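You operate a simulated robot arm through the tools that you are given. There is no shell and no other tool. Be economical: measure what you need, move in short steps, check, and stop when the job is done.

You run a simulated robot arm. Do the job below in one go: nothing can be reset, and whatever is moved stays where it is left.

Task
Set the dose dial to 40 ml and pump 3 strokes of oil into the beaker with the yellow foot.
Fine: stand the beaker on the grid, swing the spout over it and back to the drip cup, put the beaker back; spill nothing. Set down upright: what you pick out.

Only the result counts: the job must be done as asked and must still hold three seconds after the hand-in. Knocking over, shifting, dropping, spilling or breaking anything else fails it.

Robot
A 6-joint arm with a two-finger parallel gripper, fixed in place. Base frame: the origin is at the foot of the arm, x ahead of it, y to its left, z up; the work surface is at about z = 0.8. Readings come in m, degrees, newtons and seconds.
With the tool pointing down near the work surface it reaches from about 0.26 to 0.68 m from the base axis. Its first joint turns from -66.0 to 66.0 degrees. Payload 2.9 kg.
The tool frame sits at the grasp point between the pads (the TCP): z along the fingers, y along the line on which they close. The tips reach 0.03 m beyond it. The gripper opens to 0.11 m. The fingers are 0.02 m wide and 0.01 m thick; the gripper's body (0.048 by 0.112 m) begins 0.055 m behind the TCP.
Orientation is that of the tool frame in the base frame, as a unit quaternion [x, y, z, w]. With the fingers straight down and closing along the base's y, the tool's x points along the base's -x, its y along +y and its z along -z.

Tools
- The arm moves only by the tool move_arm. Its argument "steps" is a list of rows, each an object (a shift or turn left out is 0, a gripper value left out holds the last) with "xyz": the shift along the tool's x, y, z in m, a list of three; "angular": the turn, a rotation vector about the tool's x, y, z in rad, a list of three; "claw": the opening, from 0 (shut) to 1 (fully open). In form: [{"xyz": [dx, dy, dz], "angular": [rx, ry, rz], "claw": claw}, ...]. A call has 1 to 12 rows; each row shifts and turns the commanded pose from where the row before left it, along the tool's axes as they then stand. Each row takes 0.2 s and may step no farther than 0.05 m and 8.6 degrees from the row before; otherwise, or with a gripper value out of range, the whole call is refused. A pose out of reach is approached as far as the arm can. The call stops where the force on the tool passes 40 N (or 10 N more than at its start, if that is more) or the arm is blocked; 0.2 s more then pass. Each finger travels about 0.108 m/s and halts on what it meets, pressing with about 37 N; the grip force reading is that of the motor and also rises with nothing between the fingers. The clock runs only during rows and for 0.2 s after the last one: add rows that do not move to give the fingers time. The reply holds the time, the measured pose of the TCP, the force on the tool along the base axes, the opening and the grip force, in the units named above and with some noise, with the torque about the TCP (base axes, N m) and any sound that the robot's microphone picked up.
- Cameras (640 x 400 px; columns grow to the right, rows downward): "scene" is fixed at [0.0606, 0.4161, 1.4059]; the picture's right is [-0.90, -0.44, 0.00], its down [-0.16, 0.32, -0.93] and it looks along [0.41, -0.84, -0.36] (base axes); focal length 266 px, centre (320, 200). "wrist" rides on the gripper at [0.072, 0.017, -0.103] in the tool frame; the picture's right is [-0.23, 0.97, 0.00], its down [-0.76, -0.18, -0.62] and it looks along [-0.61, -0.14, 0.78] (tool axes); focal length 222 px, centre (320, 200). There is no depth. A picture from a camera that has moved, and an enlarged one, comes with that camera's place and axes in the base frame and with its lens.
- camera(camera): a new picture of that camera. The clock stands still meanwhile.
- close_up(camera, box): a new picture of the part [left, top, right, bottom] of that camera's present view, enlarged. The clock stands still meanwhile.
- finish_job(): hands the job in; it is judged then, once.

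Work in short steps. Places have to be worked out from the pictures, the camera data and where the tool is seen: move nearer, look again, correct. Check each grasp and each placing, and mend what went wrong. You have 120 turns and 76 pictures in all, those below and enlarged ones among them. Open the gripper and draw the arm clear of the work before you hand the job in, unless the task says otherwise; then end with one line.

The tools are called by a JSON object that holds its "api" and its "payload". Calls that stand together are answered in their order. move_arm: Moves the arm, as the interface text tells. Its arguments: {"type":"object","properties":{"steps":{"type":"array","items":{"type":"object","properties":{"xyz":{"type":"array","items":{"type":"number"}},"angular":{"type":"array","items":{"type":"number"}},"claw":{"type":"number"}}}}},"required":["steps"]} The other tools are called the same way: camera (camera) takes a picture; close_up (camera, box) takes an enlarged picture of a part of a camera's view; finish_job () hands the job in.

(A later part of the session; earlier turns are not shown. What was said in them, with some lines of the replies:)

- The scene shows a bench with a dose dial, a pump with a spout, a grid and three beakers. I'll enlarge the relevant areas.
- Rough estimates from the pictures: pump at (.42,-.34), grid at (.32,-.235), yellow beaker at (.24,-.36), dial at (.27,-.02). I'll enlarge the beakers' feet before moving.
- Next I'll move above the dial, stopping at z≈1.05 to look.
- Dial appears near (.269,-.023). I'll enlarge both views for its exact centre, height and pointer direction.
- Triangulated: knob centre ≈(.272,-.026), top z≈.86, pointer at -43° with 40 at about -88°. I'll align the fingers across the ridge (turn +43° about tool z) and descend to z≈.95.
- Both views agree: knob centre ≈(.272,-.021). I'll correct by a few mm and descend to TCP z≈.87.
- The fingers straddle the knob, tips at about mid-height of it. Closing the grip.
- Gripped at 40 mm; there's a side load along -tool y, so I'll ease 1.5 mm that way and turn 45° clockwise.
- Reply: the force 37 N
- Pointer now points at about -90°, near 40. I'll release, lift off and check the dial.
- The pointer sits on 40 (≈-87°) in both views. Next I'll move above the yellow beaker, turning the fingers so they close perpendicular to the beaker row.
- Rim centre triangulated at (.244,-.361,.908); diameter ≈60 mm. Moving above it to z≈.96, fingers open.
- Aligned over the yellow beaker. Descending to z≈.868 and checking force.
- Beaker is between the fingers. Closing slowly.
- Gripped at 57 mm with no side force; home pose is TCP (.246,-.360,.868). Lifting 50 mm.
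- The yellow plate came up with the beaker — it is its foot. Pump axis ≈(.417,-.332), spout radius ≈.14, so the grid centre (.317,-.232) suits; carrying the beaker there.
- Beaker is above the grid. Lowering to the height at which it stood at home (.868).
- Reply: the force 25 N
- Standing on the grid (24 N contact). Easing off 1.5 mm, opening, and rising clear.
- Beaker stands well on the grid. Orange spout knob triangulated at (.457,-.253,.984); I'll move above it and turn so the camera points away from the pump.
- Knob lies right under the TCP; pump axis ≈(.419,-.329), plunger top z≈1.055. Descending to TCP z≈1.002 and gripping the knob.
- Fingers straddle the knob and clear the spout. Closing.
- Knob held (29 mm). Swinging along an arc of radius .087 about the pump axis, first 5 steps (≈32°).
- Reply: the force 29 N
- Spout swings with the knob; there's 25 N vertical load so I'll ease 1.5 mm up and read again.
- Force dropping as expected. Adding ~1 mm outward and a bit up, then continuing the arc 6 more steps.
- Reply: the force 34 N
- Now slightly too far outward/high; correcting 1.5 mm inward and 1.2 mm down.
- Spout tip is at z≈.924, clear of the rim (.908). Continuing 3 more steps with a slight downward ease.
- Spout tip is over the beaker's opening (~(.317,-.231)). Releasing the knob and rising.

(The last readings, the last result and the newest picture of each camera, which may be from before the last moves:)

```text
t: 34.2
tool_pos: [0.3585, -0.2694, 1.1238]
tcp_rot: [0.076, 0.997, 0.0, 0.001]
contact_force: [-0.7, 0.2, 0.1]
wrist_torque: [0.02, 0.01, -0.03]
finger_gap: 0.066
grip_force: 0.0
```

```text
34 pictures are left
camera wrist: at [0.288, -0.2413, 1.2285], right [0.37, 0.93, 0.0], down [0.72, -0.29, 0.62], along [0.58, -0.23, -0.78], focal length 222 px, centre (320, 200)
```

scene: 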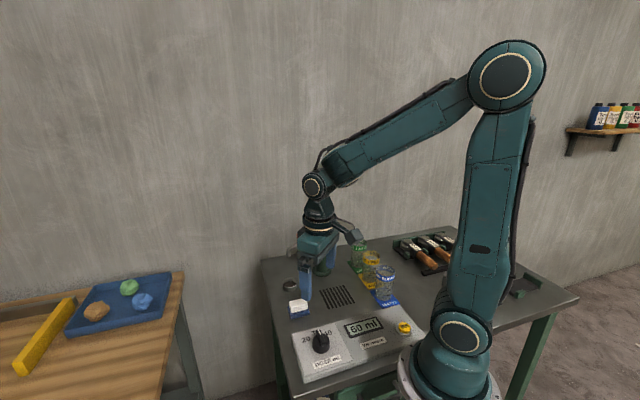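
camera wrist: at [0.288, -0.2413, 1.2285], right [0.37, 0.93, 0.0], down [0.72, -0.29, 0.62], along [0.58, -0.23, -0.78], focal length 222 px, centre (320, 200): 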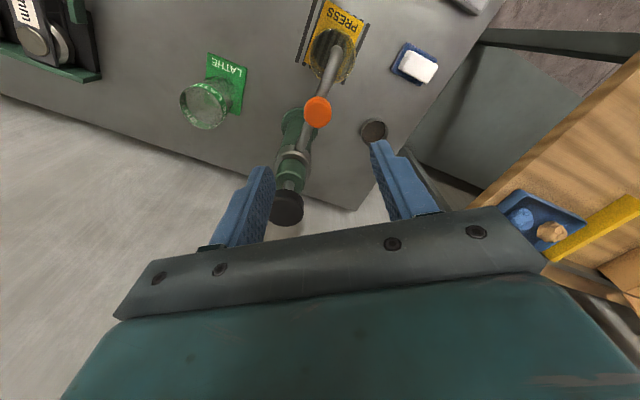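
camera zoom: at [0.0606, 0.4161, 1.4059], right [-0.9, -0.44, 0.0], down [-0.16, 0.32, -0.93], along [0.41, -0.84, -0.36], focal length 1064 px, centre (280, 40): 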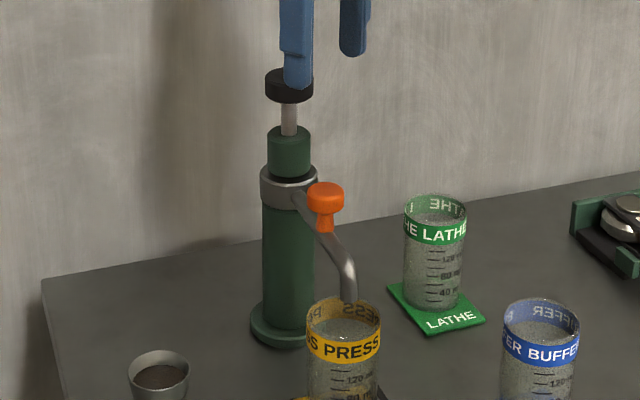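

Spout stays put. Next: fingers shut, over the plunger at (.418,-.329), just above its top.

{"api": "move_arm", "payload": {"steps": [{"xyz": [-0.0226, -0.0168, 0], "claw": 0.3}, {"xyz": [-0.0226, -0.0168, 0], "claw": 0}, {"xyz": [-0.0226, -0.0167, 0], "claw": 0}, {"claw": 0}, {}]}}

{"api": "close_up", "payload": {"camera": "scene", "box": [280, 170, 360, 230]}}

{"api": "camera", "payload": {"camera": "wrist"}}

```text
t: 35.4
tool_pos: [0.4179, -0.3292, 1.1249]
tcp_rot: [0.076, 0.997, 0.0, 0.001]
contact_force: [-0.6, 0.2, -1.1]
wrist_torque: [0.02, 0.0, -0.01]
finger_gap: 0.0
grip_force: 37.3
```

```text
6.67 times, centred on (320, 200) of scene
camera zoom: at [0.0606, 0.4161, 1.4059], right [-0.9, -0.44, 0.0], down [-0.16, 0.32, -0.93], along [0.41, -0.84, -0.36], focal length 1774 px, centre (320, 200)
```

zoom: 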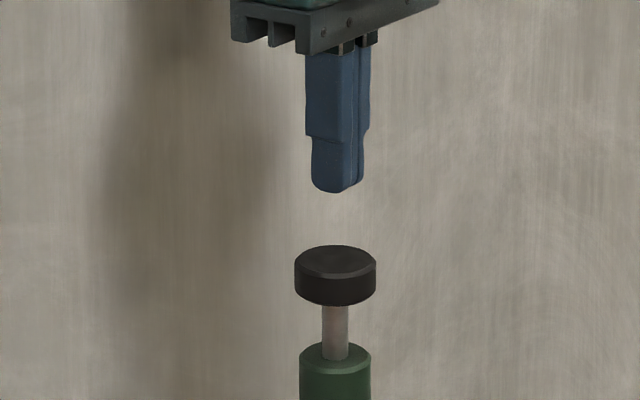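

```text
32 pictures are left
camera wrist: at [0.347, -0.3016, 1.2292], right [0.37, 0.93, 0.0], down [0.72, -0.29, 0.62], along [0.58, -0.23, -0.78], focal length 222 px, centre (320, 200)
```

wrist: 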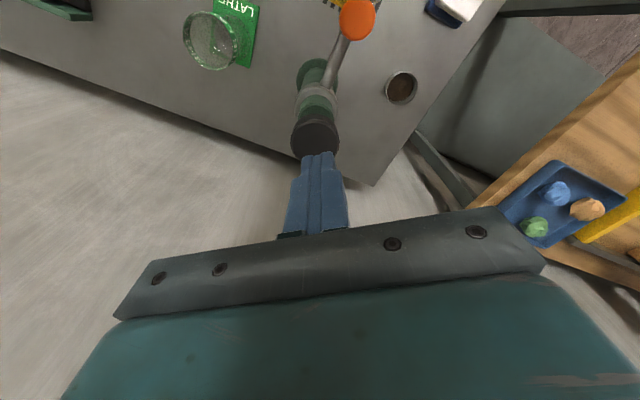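

Tip is ~38 mm above the plunger cap, centred. Descending to the cap and pressing ~25 mm.

{"api": "move_arm", "payload": {"steps": [{"xyz": [0, 0, 0.02]}, {"xyz": [0, 0, 0.014]}, {"xyz": [0, 0, 0.006]}, {"xyz": [0, 0, 0.006]}, {"xyz": [0, 0, 0.006]}, {}]}}

{"api": "close_up", "payload": {"camera": "scene", "box": [280, 170, 400, 270]}}

```text
t: 36.8
tool_pos: [0.4173, -0.3313, 1.0721]
tcp_rot: [0.076, 0.997, 0.0, 0.001]
contact_force: [-3.4, -0.8, 4.4]
wrist_torque: [0.0, 0.14, 0.01]
finger_gap: 0.0
grip_force: 37.2
```

```text
4.00 times, centred on (340, 220) of scene
camera zoom: at [0.0605, 0.4162, 1.4059], right [-0.9, -0.44, 0.0], down [-0.16, 0.32, -0.93], along [0.41, -0.84, -0.36], focal length 1064 px, centre (240, 120)
```

zoom: 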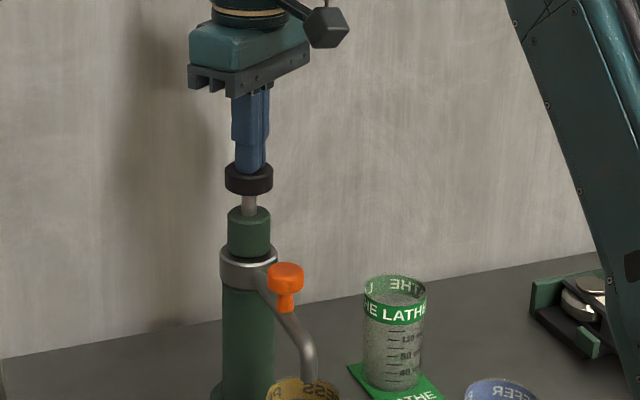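

Spring is light (~4 N). Pressing on in small steps to the bottom stop.

{"api": "move_arm", "payload": {"steps": [{"xyz": [0, 0, 0.004]}, {"xyz": [0, 0, 0.004]}, {"xyz": [0, 0, 0.003]}, {"xyz": [0, 0, 0.003]}, {"xyz": [0, 0, 0.003]}, {"xyz": [0, 0, 0.003]}, {}]}}

{"api": "close_up", "payload": {"camera": "scene", "box": [280, 170, 420, 270]}}

{"api": "close_up", "payload": {"camera": "scene", "box": [280, 260, 420, 360]}}

```text
t: 38.2
tool_pos: [0.4159, -0.3304, 1.0574]
tcp_rot: [0.075, 0.997, -0.002, 0.003]
contact_force: [-4.5, 4.2, 11.4]
wrist_torque: [0.16, 0.18, -0.03]
finger_gap: 0.0
grip_force: 36.6
stopped in row 6: the force on the tool passed its limit at 44 N (the readings are from after the stop); the commanded pose is now the measured one
```

```text
4.00 times, centred on (350, 220) of scene
camera zoom: at [0.0604, 0.4163, 1.4059], right [-0.9, -0.44, 0.0], down [-0.16, 0.32, -0.93], along [0.41, -0.84, -0.36], focal length 1064 px, centre (200, 120)
```

zoom: 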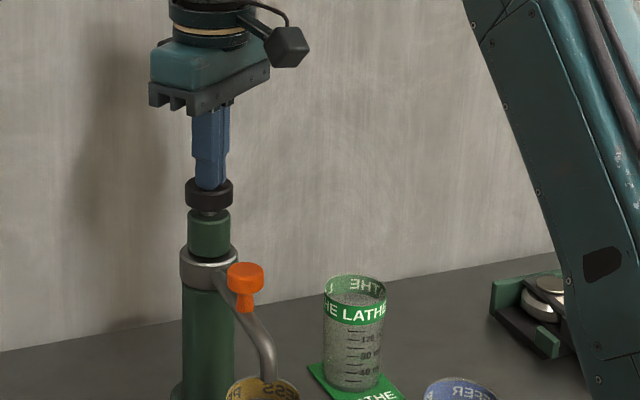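

```text
4.00 times, centred on (350, 310) of scene
camera zoom: at [0.0604, 0.4163, 1.4059], right [-0.9, -0.44, 0.0], down [-0.16, 0.32, -0.93], along [0.41, -0.84, -0.36], focal length 1064 px, centre (200, -240)
```

zoom: 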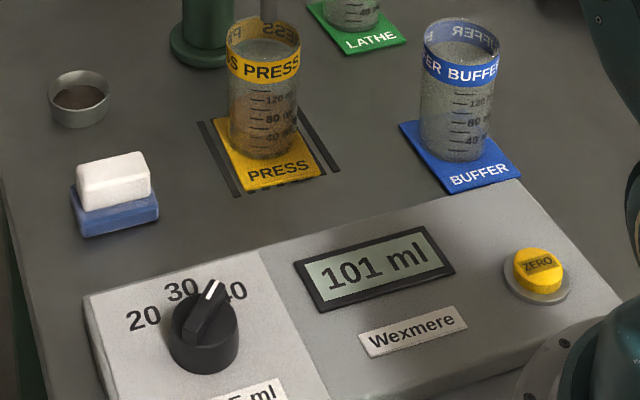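

The counter went 60→101, so one stroke of ≈40 ml came out into the beaker. Raising to let the plunger return.

{"api": "move_arm", "payload": {"steps": [{"xyz": [0, 0, -0.01]}, {"xyz": [0, 0, -0.01]}, {"xyz": [0, 0, -0.01]}, {"xyz": [0, 0, -0.012]}, {}, {}]}}

{"api": "close_up", "payload": {"camera": "scene", "box": [270, 180, 430, 360]}}

```text
t: 39.6
tool_pos: [0.4184, -0.3316, 1.0998]
tcp_rot: [0.076, 0.997, -0.001, 0.003]
contact_force: [0.0, 0.2, -0.1]
wrist_torque: [0.0, 0.0, -0.04]
finger_gap: 0.0
grip_force: 37.2
```

```text
2.22 times, centred on (350, 270) of scene
camera zoom: at [0.0606, 0.4161, 1.4059], right [-0.9, -0.44, 0.0], down [-0.16, 0.32, -0.93], along [0.41, -0.84, -0.36], focal length 591 px, centre (253, 44)
```

zoom: 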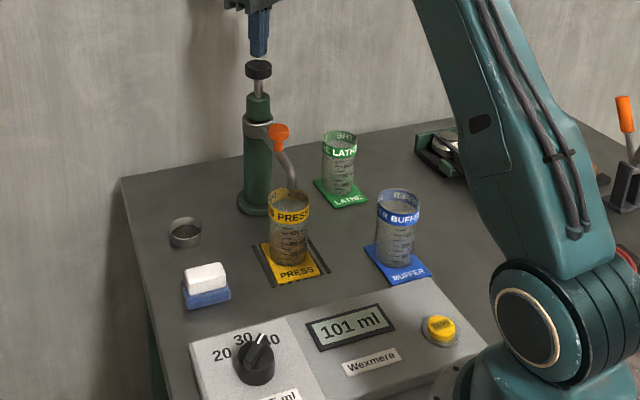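

The plunger sprang back by itself; counter at 101. Second stroke.

{"api": "move_arm", "payload": {"steps": [{"xyz": [0, 0, 0.012]}, {"xyz": [0, 0, 0.006]}, {"xyz": [0, 0, 0.006]}, {"xyz": [0, 0, 0.006]}, {"xyz": [0, 0, 0.005]}, {"xyz": [0, 0, 0.004]}, {"xyz": [0, 0, 0.003]}, {"xyz": [0, 0, 0.003]}, {"xyz": [0, 0, 0.003]}, {}]}}

{"api": "close_up", "payload": {"camera": "scene", "box": [280, 190, 420, 360]}}

```text
t: 41.5
tool_pos: [0.4164, -0.3323, 1.0582]
tcp_rot: [0.076, 0.997, -0.005, 0.007]
contact_force: [-5.0, 3.7, 9.5]
wrist_torque: [0.12, 0.2, 0.0]
finger_gap: 0.0002
grip_force: 37.3
stopped in row 9: the force on the tool passed its limit at 44 N (the readings are from after the stop); the commanded pose is now the measured one
```

```text
2.35 times, centred on (350, 275) of scene
camera zoom: at [0.0604, 0.4163, 1.4059], right [-0.9, -0.44, 0.0], down [-0.16, 0.32, -0.93], along [0.41, -0.84, -0.36], focal length 626 px, centre (249, 24)
```

zoom: 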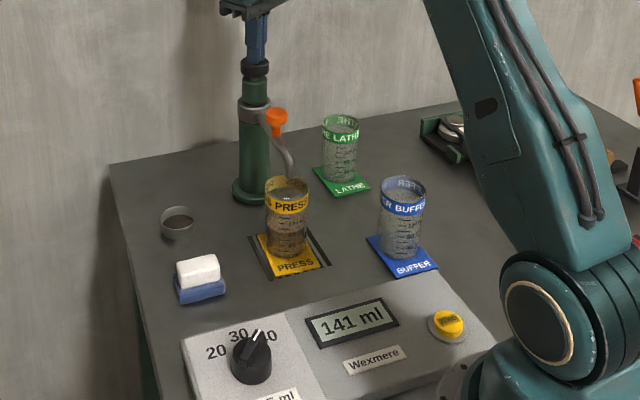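

Counter 141 (+40). Raising fully for the plunger to return.

{"api": "move_arm", "payload": {"steps": [{"xyz": [0, 0, -0.01]}, {"xyz": [0, 0, -0.01]}, {"xyz": [0, 0, -0.01]}, {"xyz": [0, 0, -0.012]}, {}, {}]}}

{"api": "move_arm", "payload": {"steps": [{"xyz": [0, 0, 0.012]}, {"xyz": [0, 0, 0.006]}, {"xyz": [0, 0, 0.006]}, {"xyz": [0, 0, 0.006]}, {"xyz": [0, 0, 0.005]}, {"xyz": [0, 0, 0.004]}, {"xyz": [0, 0, 0.003]}, {"xyz": [0, 0, 0.003]}, {"xyz": [0, 0, 0.003]}, {}]}}

{"api": "close_up", "payload": {"camera": "scene", "box": [280, 190, 420, 360]}}

```text
t: 42.9
tool_pos: [0.4176, -0.3308, 1.0995]
tcp_rot: [0.076, 0.997, -0.004, 0.006]
contact_force: [0.2, 0.6, -0.8]
wrist_torque: [-0.01, 0.0, -0.02]
finger_gap: 0.0
grip_force: 36.9
```

```text
t: 44.9
tool_pos: [0.4172, -0.3316, 1.0586]
tcp_rot: [0.078, 0.997, -0.005, 0.009]
contact_force: [-4.2, 2.7, 11.7]
wrist_torque: [0.14, 0.23, -0.02]
finger_gap: 0.0
grip_force: 36.6
stopped in row 9: the force on the tool passed its limit at 45 N (the readings are from after the stop); the commanded pose is now the measured one
```

```text
2.35 times, centred on (350, 275) of scene
camera zoom: at [0.0604, 0.4163, 1.4059], right [-0.9, -0.44, 0.0], down [-0.16, 0.32, -0.93], along [0.41, -0.84, -0.36], focal length 626 px, centre (249, 24)
```

zoom: 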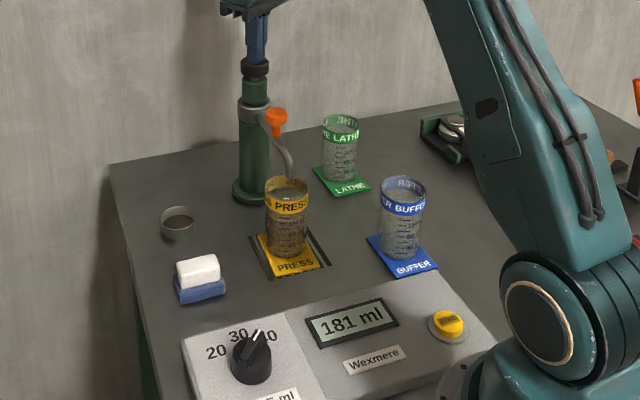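

Counter 181: three strokes (≈120 ml) delivered. Raising clear of the plunger and pausing for drips.

{"api": "move_arm", "payload": {"steps": [{"xyz": [0, 0, -0.01]}, {"xyz": [0, 0, -0.01]}, {"xyz": [0, 0, -0.01]}, {"xyz": [0, 0, -0.015]}, {"xyz": [0, 0, -0.02]}, {}, {}, {}, {}, {}, {}, {}]}}

{"api": "close_up", "payload": {"camera": "scene", "box": [290, 200, 390, 300]}}

```text
t: 47.5
tool_pos: [0.4173, -0.3309, 1.1216]
tcp_rot: [0.077, 0.997, -0.006, 0.008]
contact_force: [-0.1, -0.3, 0.1]
wrist_torque: [0.01, -0.01, -0.02]
finger_gap: 0.0
grip_force: 37.0
```

```text
4.00 times, centred on (340, 250) of scene
camera zoom: at [0.0606, 0.4161, 1.4059], right [-0.9, -0.44, 0.0], down [-0.16, 0.32, -0.93], along [0.41, -0.84, -0.36], focal length 1064 px, centre (240, 0)
```

zoom: 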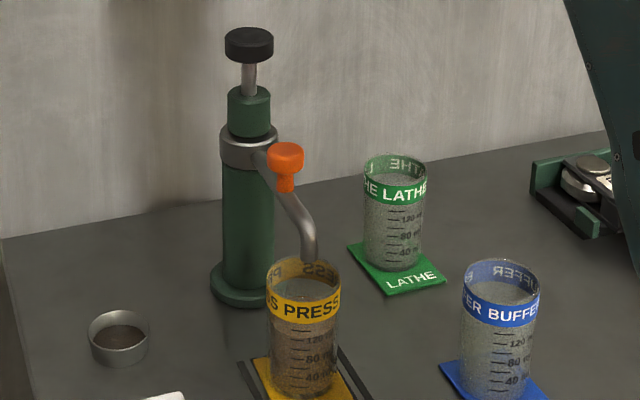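

No drips visible. Removing the slight tilt, moving back above the orange knob, opening fingers.

{"api": "move_arm", "payload": {"steps": [{"angular": [-0.0108, 0.016, 0]}, {"xyz": [0.0233, 0.0173, 0]}, {"xyz": [0.0233, 0.0173, 0], "claw": 0.6}, {"xyz": [0.0233, 0.0173, 0]}, {}, {}, {}]}}

{"api": "camera", "payload": {"camera": "wrist"}}

```text
t: 49.1
tool_pos: [0.3567, -0.2686, 1.1229]
tcp_rot: [0.078, 0.997, 0.001, 0.001]
contact_force: [-0.2, -0.2, -0.1]
wrist_torque: [0.01, 0.0, -0.01]
finger_gap: 0.0659
grip_force: 0.0
```

```text
24 pictures are left
camera wrist: at [0.2867, -0.2408, 1.2261], right [0.37, 0.93, 0.0], down [0.72, -0.29, 0.62], along [0.58, -0.23, -0.78], focal length 222 px, centre (320, 200)
```

wrist: 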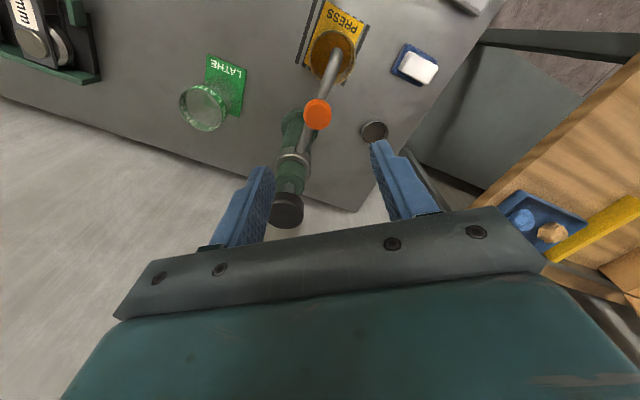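

Same alignment as at release. Descending to z≈1.003 and gripping the knob.

{"api": "move_arm", "payload": {"steps": [{"xyz": [0, 0, 0.04]}, {"xyz": [0, 0, 0.04]}, {"xyz": [0, 0, 0.0395]}, {}, {"claw": 0.4}, {"claw": 0.3}, {"claw": 0.2}, {"claw": 0.2}]}}

```text
t: 50.9
tool_pos: [0.3558, -0.2693, 1.0027]
tcp_rot: [0.078, 0.997, 0.0, 0.0]
contact_force: [1.1, -2.3, -3.2]
wrist_torque: [-0.11, -0.18, 0.05]
finger_gap: 0.029
grip_force: 45.1
```

Knob held, low forces. Swinging back towards the drip cup, first 4 steps.

{"api": "move_arm", "payload": {"steps": [{"xyz": [-0.00607, 0.00774, 0], "angular": [0, 0, 0.1131]}, {"xyz": [-0.00607, 0.00774, 0], "angular": [0, 0, 0.1131]}, {"xyz": [-0.00607, 0.00774, 0], "angular": [0, 0, 0.1131]}, {"xyz": [-0.00607, 0.00774, 0], "angular": [0, 0, 0.1131]}, {}]}}

```text
t: 52.1
tool_pos: [0.3881, -0.249, 1.0041]
tcp_rot: [0.3, 0.954, 0.001, 0.0]
contact_force: [2.1, -3.2, -6.1]
wrist_torque: [-0.2, -0.26, 0.04]
finger_gap: 0.0288
grip_force: 44.9
```

Forces are small. Continuing 4 more steps.

{"api": "move_arm", "payload": {"steps": [{"xyz": [-0.00607, 0.00774, 0], "angular": [0, 0, 0.1131]}, {"xyz": [-0.00607, 0.00774, 0], "angular": [0, 0, 0.1131]}, {"xyz": [-0.00607, 0.00774, 0], "angular": [0, 0, 0.1131]}, {"xyz": [-0.00607, 0.00774, 0], "angular": [0, 0, 0.1131]}, {}]}}

```text
t: 53.3
tool_pos: [0.427, -0.2438, 1.0016]
tcp_rot: [0.506, 0.862, 0.001, 0.0]
contact_force: [2.0, 2.1, -4.7]
wrist_torque: [0.22, 0.0, 0.11]
finger_gap: 0.0291
grip_force: 45.1
```

Three last steps back to the original position (≈(.455,-.2505)).

{"api": "move_arm", "payload": {"steps": [{"xyz": [-0.00607, 0.00774, 0], "angular": [0, 0, 0.1131]}, {"xyz": [-0.00607, 0.00774, 0], "angular": [0, 0, 0.1131]}, {"xyz": [-0.00607, 0.00774, 0], "angular": [0, 0, 0.1131]}, {}]}}

{"api": "camera", "payload": {"camera": "wrist"}}

{"api": "close_up", "payload": {"camera": "scene", "box": [260, 200, 400, 300]}}

```text
t: 54.3
tool_pos: [0.4556, -0.2481, 1.0028]
tcp_rot: [0.643, 0.766, 0.001, 0.0]
contact_force: [10.8, 16.2, -8.2]
wrist_torque: [0.42, -0.29, 0.27]
finger_gap: 0.0289
grip_force: 45.2
```

```text
23 pictures are left
camera wrist: at [0.4594, -0.1745, 1.1071], right [1.0, -0.06, 0.0], down [-0.04, -0.78, 0.62], along [-0.03, -0.62, -0.78], focal length 222 px, centre (320, 200)
```

wrist: 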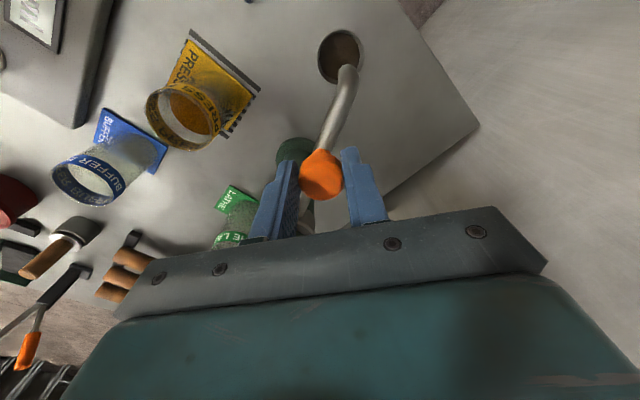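

```text
4.00 times, centred on (330, 250) of scene
camera zoom: at [0.061, 0.4165, 1.4058], right [-0.9, -0.44, 0.0], down [-0.16, 0.32, -0.93], along [0.41, -0.84, -0.36], focal length 1064 px, centre (280, 0)
```

zoom: 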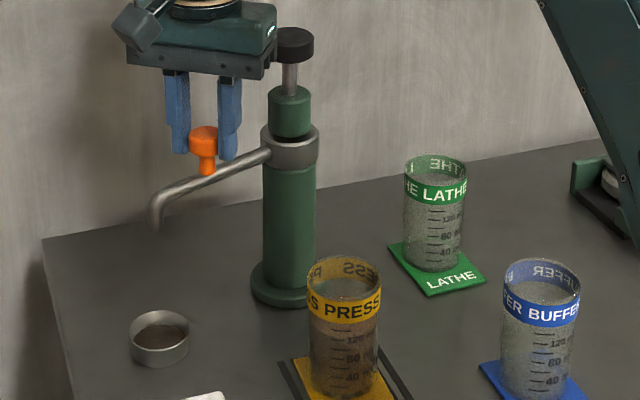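

Spout tip is back over the drip cup. Releasing and rising.

{"api": "move_arm", "payload": {"steps": [{"claw": 0.4}, {"claw": 0.65}, {"claw": 0.65}, {"claw": 0.65}, {"xyz": [0, 0, -0.04]}, {"xyz": [0, 0, -0.05]}, {"xyz": [0, 0, -0.02]}, {}]}}

{"api": "camera", "payload": {"camera": "wrist"}}

```text
t: 56.1
tool_pos: [0.4526, -0.2506, 1.1135]
tcp_rot: [0.644, 0.765, 0.002, 0.0]
contact_force: [0.0, 0.0, 0.6]
wrist_torque: [0.0, 0.0, -0.01]
finger_gap: 0.0716
grip_force: 0.0
```

```text
21 pictures are left
camera wrist: at [0.4563, -0.1766, 1.2169], right [1.0, -0.06, 0.0], down [-0.05, -0.78, 0.62], along [-0.03, -0.62, -0.78], focal length 222 px, centre (320, 200)
```

wrist: 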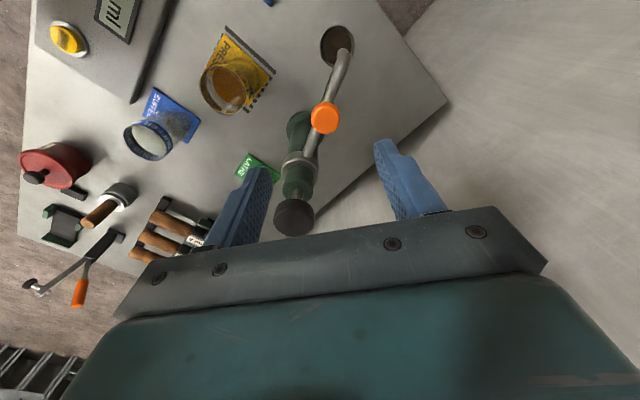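

Spout is parked over the cup. Moving back above the filled beaker with the original grasp orientation.

{"api": "move_arm", "payload": {"steps": [{"xyz": [0.0102, -0.0324, 0]}, {"xyz": [0.0102, -0.0324, 0]}, {"xyz": [0.0102, -0.0324, 0]}, {"xyz": [0.0102, -0.0324, 0]}, {"angular": [0, 0, -0.127], "claw": 0.95}, {"angular": [0, 0, -0.127]}, {"angular": [0, 0, -0.127]}, {"angular": [0, 0, -0.127]}, {"angular": [0, 0, -0.127]}, {}]}}

{"api": "camera", "payload": {"camera": "wrist"}}

```text
t: 58.3
tool_pos: [0.3205, -0.2336, 1.1111]
tcp_rot: [0.372, 0.928, 0.001, 0.001]
contact_force: [-0.7, -0.1, -0.9]
wrist_torque: [-0.02, -0.02, 0.04]
finger_gap: 0.1046
grip_force: 0.0
```

```text
20 pictures are left
camera wrist: at [0.2787, -0.1703, 1.2154], right [0.84, 0.55, 0.0], down [0.43, -0.66, 0.62], along [0.34, -0.52, -0.78], focal length 222 px, centre (320, 200)
```

wrist: 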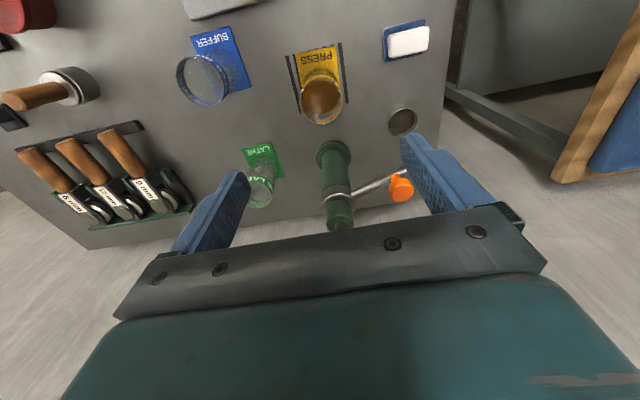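

Same view as when I left the beaker. Descending slowly to z≈.869.

{"api": "move_arm", "payload": {"steps": [{"xyz": [0, 0, 0.05]}, {"xyz": [0, 0, 0.05]}, {"xyz": [0, 0, 0.05]}, {"xyz": [0, 0, 0.04]}, {"xyz": [0, 0, 0.03]}, {"xyz": [0, 0, 0.022]}, {}]}}

{"api": "move_arm", "payload": {"steps": [{"claw": 0.8}, {"claw": 0.7}, {"claw": 0.6}, {"claw": 0.55}, {"claw": 0.5}, {"claw": 0.5}, {}]}}

{"api": "camera", "payload": {"camera": "wrist"}}

```text
t: 59.9
tool_pos: [0.3219, -0.2359, 0.8686]
tcp_rot: [0.372, 0.928, 0.001, 0.0]
contact_force: [-0.1, -0.3, -0.4]
wrist_torque: [-0.02, -0.03, -0.01]
finger_gap: 0.1046
grip_force: 0.1
```

```text
t: 61.5
tool_pos: [0.3207, -0.2345, 0.869]
tcp_rot: [0.373, 0.928, 0.001, 0.001]
contact_force: [-0.7, -0.7, 1.8]
wrist_torque: [-0.12, 0.11, 0.02]
finger_gap: 0.0572
grip_force: 36.6
```

```text
19 pictures are left
camera wrist: at [0.2802, -0.1722, 0.9735], right [0.84, 0.55, 0.0], down [0.43, -0.66, 0.62], along [0.34, -0.52, -0.78], focal length 222 px, centre (320, 200)
```

wrist: 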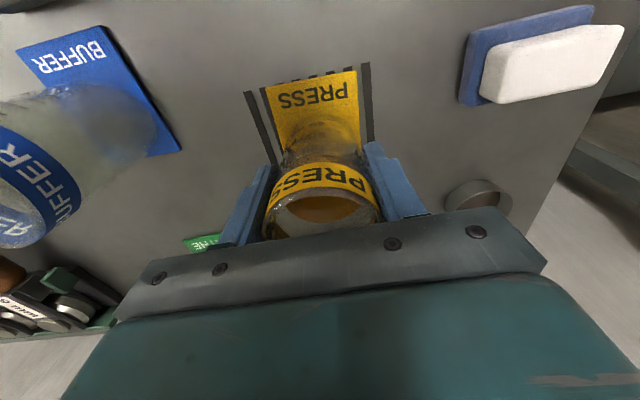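

Gripped firmly at 57 mm, oil visible inside. Lifting gently with ramped small steps.

{"api": "move_arm", "payload": {"steps": [{"xyz": [0, 0, -0.002]}, {"xyz": [0, 0, -0.004]}, {"xyz": [0, 0, -0.006]}, {"xyz": [0, 0, -0.008]}, {"xyz": [0, 0, -0.008]}, {"xyz": [0, 0, -0.007]}, {"xyz": [0, 0, -0.005]}, {"xyz": [0, 0, -0.003]}, {"xyz": [0, 0, -0.001]}, {}]}}

{"api": "close_up", "payload": {"camera": "scene", "box": [270, 200, 410, 310]}}

```text
t: 63.7
tool_pos: [0.3185, -0.2335, 0.9138]
tcp_rot: [0.372, 0.928, 0.001, 0.001]
contact_force: [-0.2, 0.4, -2.0]
wrist_torque: [0.02, 0.02, 0.0]
finger_gap: 0.0571
grip_force: 37.2
```

```text
3.64 times, centred on (340, 255) of scene
camera zoom: at [0.0607, 0.4161, 1.4059], right [-0.9, -0.44, 0.0], down [-0.16, 0.32, -0.93], along [0.41, -0.84, -0.36], focal length 967 px, centre (247, 0)
```

zoom: 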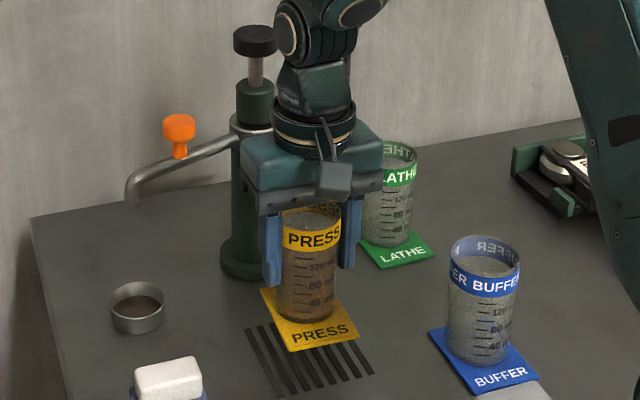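

Beaker is level and clear. Carrying it back by the exact reverse of the outbound shift, with a smooth ramp.

{"api": "move_arm", "payload": {"steps": [{"xyz": [-0.001, -0.00395, 0]}, {"xyz": [-0.002, -0.0079, 0]}, {"xyz": [-0.003, -0.01185, 0]}, {"xyz": [-0.004, -0.0158, 0]}, {"xyz": [-0.004, -0.0158, 0]}, {"xyz": [-0.004, -0.0158, 0]}, {"xyz": [-0.004, -0.0158, 0]}, {"xyz": [-0.004, -0.0158, 0]}, {"xyz": [-0.004, -0.0158, 0]}, {"xyz": [-0.003, -0.01185, 0]}, {"xyz": [-0.002, -0.0079, 0]}, {"xyz": [-0.001, -0.00395, 0]}]}}

{"api": "camera", "payload": {"camera": "wrist"}}

{"api": "close_up", "payload": {"camera": "scene", "box": [340, 230, 410, 310]}}

```text
t: 66.3
tool_pos: [0.248, -0.3618, 0.9135]
tcp_rot: [0.372, 0.928, 0.001, 0.0]
contact_force: [0.5, -0.3, -1.8]
wrist_torque: [-0.01, 0.04, 0.03]
finger_gap: 0.057
grip_force: 37.0
```

```text
17 pictures are left
camera wrist: at [0.2073, -0.2988, 1.0183], right [0.84, 0.55, 0.0], down [0.43, -0.66, 0.62], along [0.34, -0.52, -0.78], focal length 222 px, centre (320, 200)
```

wrist: 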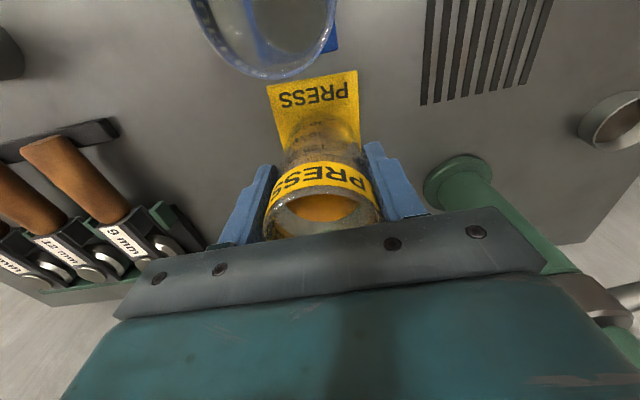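

```text
5.00 times, centred on (375, 270) of scene
camera zoom: at [0.0607, 0.4161, 1.4059], right [-0.9, -0.44, 0.0], down [-0.16, 0.32, -0.93], along [0.41, -0.84, -0.36], focal length 1330 px, centre (45, -150)
```

zoom: 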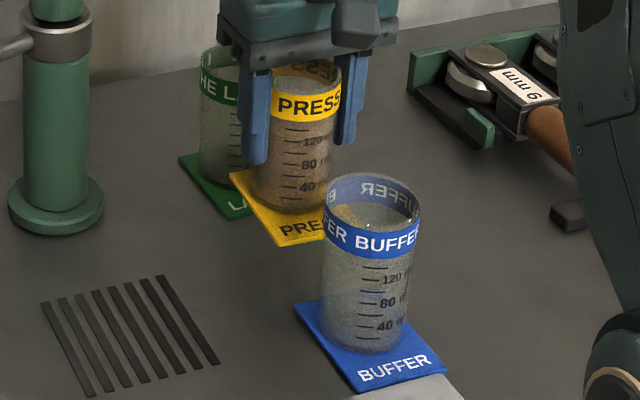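

On line with its home spot. Lowering gently until contact height (.869), last bit in mm steps.

{"api": "move_arm", "payload": {"steps": [{"xyz": [0, 0, 0.002]}, {"xyz": [0, 0, 0.005]}, {"xyz": [0, 0, 0.008]}, {"xyz": [0, 0, 0.008]}, {"xyz": [0, 0, 0.007]}, {"xyz": [0, 0, 0.005]}, {"xyz": [0, 0, 0.003]}, {"xyz": [0, 0, 0.002]}, {}]}}

{"api": "close_up", "payload": {"camera": "scene", "box": [340, 230, 410, 310]}}

```text
t: 68.3
tool_pos: [0.248, -0.3609, 0.8741]
tcp_rot: [0.372, 0.928, 0.0, 0.0]
contact_force: [0.5, 0.4, -1.5]
wrist_torque: [0.02, 0.0, 0.02]
finger_gap: 0.0572
grip_force: 37.0
```

```text
5.00 times, centred on (375, 270) of scene
camera zoom: at [0.0607, 0.4161, 1.4059], right [-0.9, -0.44, 0.0], down [-0.16, 0.32, -0.93], along [0.41, -0.84, -0.36], focal length 1330 px, centre (45, -150)
```

zoom: 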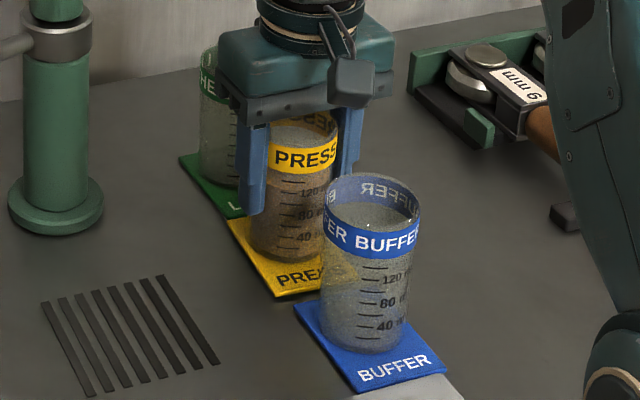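

Nearly down. Lowering 4 mm more, then comparing its foot outline with the original picture before releasing.

{"api": "move_arm", "payload": {"steps": [{"xyz": [0, 0, 0.002]}, {"xyz": [0, 0, 0.0015]}, {}]}}

{"api": "close_up", "payload": {"camera": "scene", "box": [340, 230, 410, 310]}}

```text
t: 69.1
tool_pos: [0.2486, -0.3617, 0.8719]
tcp_rot: [0.371, 0.929, 0.0, 0.002]
contact_force: [1.1, 0.3, 8.0]
wrist_torque: [0.11, 0.43, 0.01]
finger_gap: 0.0573
grip_force: 37.0
```

```text
5.00 times, centred on (375, 270) of scene
camera zoom: at [0.0606, 0.4162, 1.4059], right [-0.9, -0.44, 0.0], down [-0.16, 0.32, -0.93], along [0.41, -0.84, -0.36], focal length 1330 px, centre (45, -150)
```

zoom: 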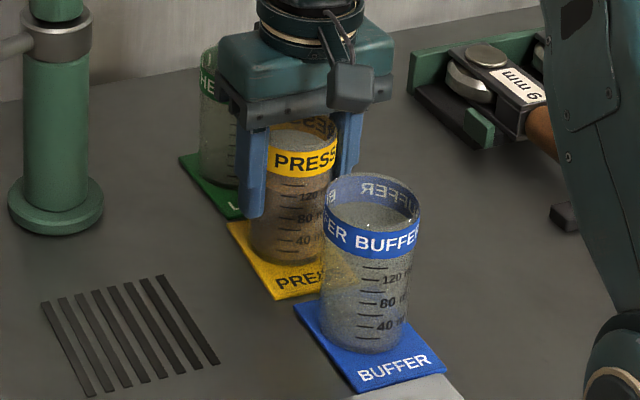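

Compared with the original picture, the foot is rotated ≈3° and sits ≈6 mm off (the first grasp had nudged it). I'll lift 4 mm, shift (-5,-3.5 mm), rotate +3.2°, and check again.

{"api": "move_arm", "payload": {"steps": [{"xyz": [0, 0, -0.002]}, {"xyz": [0, 0, -0.003]}, {"xyz": [0.0005, -0.0015, 0], "angular": [0, 0, -0.014]}, {"xyz": [0.0005, -0.0021, 0], "angular": [0, 0, -0.021]}, {"xyz": [0, -0.0021, 0], "angular": [0, 0, -0.021]}, {}, {"xyz": [0, 0, 0.002]}, {"xyz": [0, 0, 0.001]}, {}]}}

{"api": "close_up", "payload": {"camera": "scene", "box": [340, 230, 410, 310]}}

```text
t: 71.1
tool_pos: [0.2425, -0.3632, 0.8707]
tcp_rot: [0.346, 0.938, 0.0, -0.001]
contact_force: [0.5, 0.0, -2.7]
wrist_torque: [0.01, 0.0, 0.0]
finger_gap: 0.0573
grip_force: 37.4
```

```text
5.00 times, centred on (375, 270) of scene
camera zoom: at [0.0607, 0.4161, 1.4059], right [-0.9, -0.44, 0.0], down [-0.16, 0.32, -0.93], along [0.41, -0.84, -0.36], focal length 1330 px, centre (45, -150)
```

zoom: 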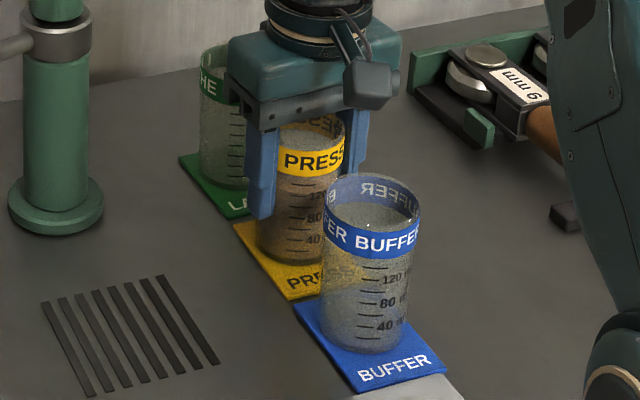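

The foot corners now coincide with the original ones. Lowering in tiny steps until contact.

{"api": "move_arm", "payload": {"steps": [{"xyz": [0, 0, 0.001]}, {"xyz": [0, 0, 0.001]}, {}]}}

```text
t: 71.9
tool_pos: [0.2435, -0.3642, 0.871]
tcp_rot: [0.346, 0.938, 0.001, 0.002]
contact_force: [1.9, 2.2, 17.0]
wrist_torque: [0.04, 0.54, 0.12]
finger_gap: 0.0573
grip_force: 37.4
```

On the table (17 N). Easing slightly and opening slowly, then rising straight up.

{"api": "move_arm", "payload": {"steps": [{"xyz": [0, 0, -0.001]}, {"claw": 0.6}, {"claw": 0.7}, {"claw": 0.8}, {"claw": 0.95}, {"claw": 0.95}, {}]}}

{"api": "move_arm", "payload": {"steps": [{"xyz": [0, 0, -0.02]}, {"xyz": [0, 0, -0.04]}, {"xyz": [0, 0, -0.05]}, {"xyz": [0, 0, -0.05]}, {"xyz": [0, 0, -0.05]}, {"xyz": [0, 0, -0.04]}, {}]}}

{"api": "close_up", "payload": {"camera": "scene", "box": [340, 230, 410, 310]}}

{"api": "camera", "payload": {"camera": "wrist"}}

{"api": "camera", "payload": {"camera": "scene"}}

```text
t: 73.5
tool_pos: [0.2428, -0.3641, 0.8712]
tcp_rot: [0.346, 0.938, 0.001, 0.0]
contact_force: [-0.4, -0.2, 0.6]
wrist_torque: [0.0, -0.02, 0.03]
finger_gap: 0.1043
grip_force: 0.1
```

```text
t: 75.1
tool_pos: [0.242, -0.3645, 1.1234]
tcp_rot: [0.346, 0.938, 0.002, 0.0]
contact_force: [0.1, 0.5, 0.1]
wrist_torque: [-0.04, 0.0, -0.01]
finger_gap: 0.1046
grip_force: 0.1
```

```text
5.00 times, centred on (375, 270) of scene
camera zoom: at [0.0606, 0.4161, 1.4059], right [-0.9, -0.44, 0.0], down [-0.16, 0.32, -0.93], along [0.41, -0.84, -0.36], focal length 1330 px, centre (45, -150)
```

zoom: 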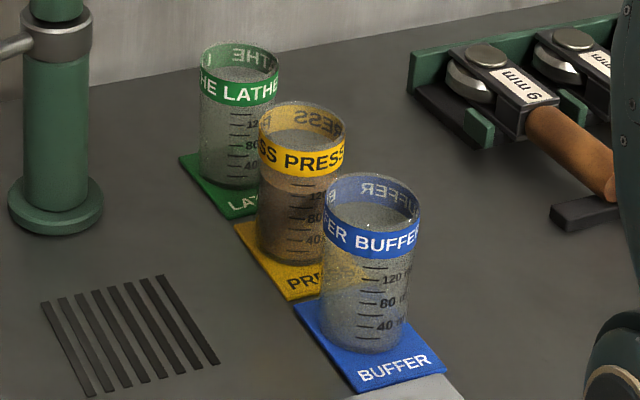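

```text
11 pictures are left
camera wrist: at [0.1977, -0.3045, 1.2279], right [0.81, 0.59, 0.0], down [0.46, -0.63, 0.62], along [0.37, -0.5, -0.78], focal length 222 px, centre (320, 200)
```

wrist: 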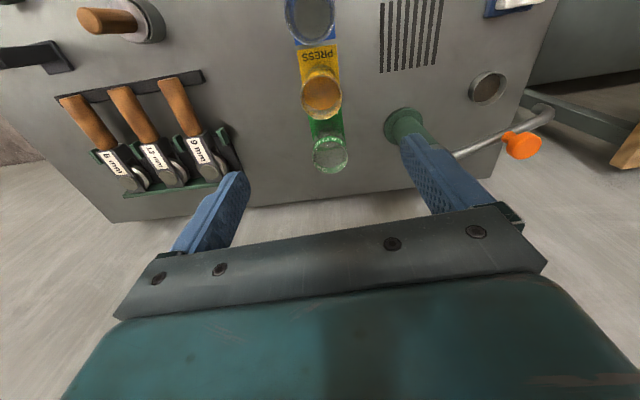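

```text
10 pictures are left
```

scene: 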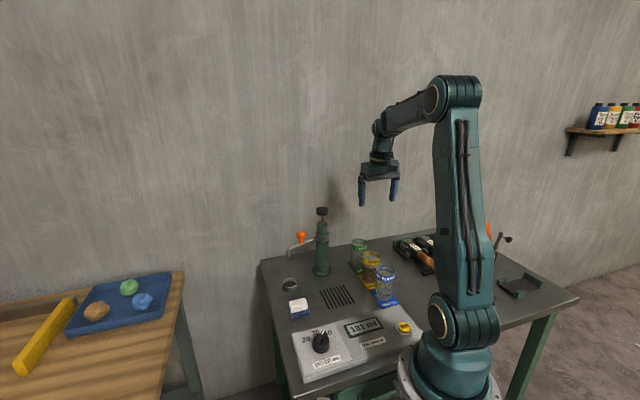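

Beaker is back exactly as in the original picture, and the arm is clear. One last check on the spout, cup and table for spills.

{"api": "close_up", "payload": {"camera": "scene", "box": [250, 190, 450, 315]}}

{"api": "close_up", "payload": {"camera": "scene", "box": [280, 290, 440, 390]}}

```text
3.20 times, centred on (350, 252) of scene
camera zoom: at [0.0606, 0.4161, 1.4059], right [-0.9, -0.44, 0.0], down [-0.16, 0.32, -0.93], along [0.41, -0.84, -0.36], focal length 851 px, centre (224, 32)
```

zoom: 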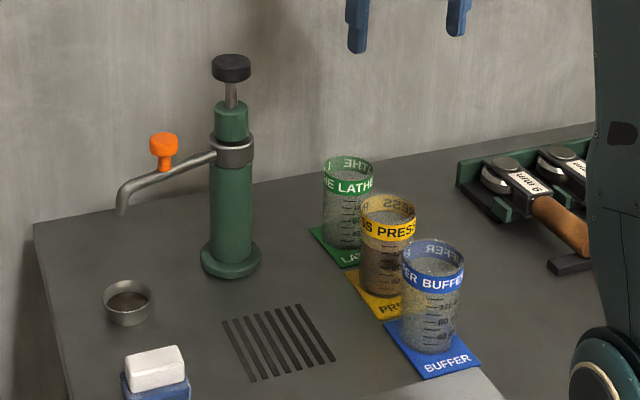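

```text
4.00 times, centred on (360, 340) of scene
camera zoom: at [0.0606, 0.4161, 1.4059], right [-0.9, -0.44, 0.0], down [-0.16, 0.32, -0.93], along [0.41, -0.84, -0.36], focal length 1064 px, centre (160, -360)
```

zoom: 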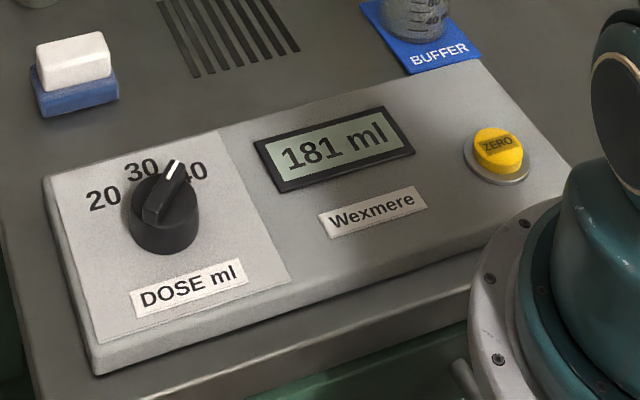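

Everything matches the starting layout: spout over the cup, no spills, dial on 40, counter up by 121 ml for the three strokes. Handing in.

{"api": "finish_job", "payload": {}}

```text
The job is handed in.
```

The dial is on 40 ml, three strokes (about 121 ml on the counter) are in the yellow-foot beaker, the spout is back over the drip cup, and the beaker is upright on its original spot with no spill visible.
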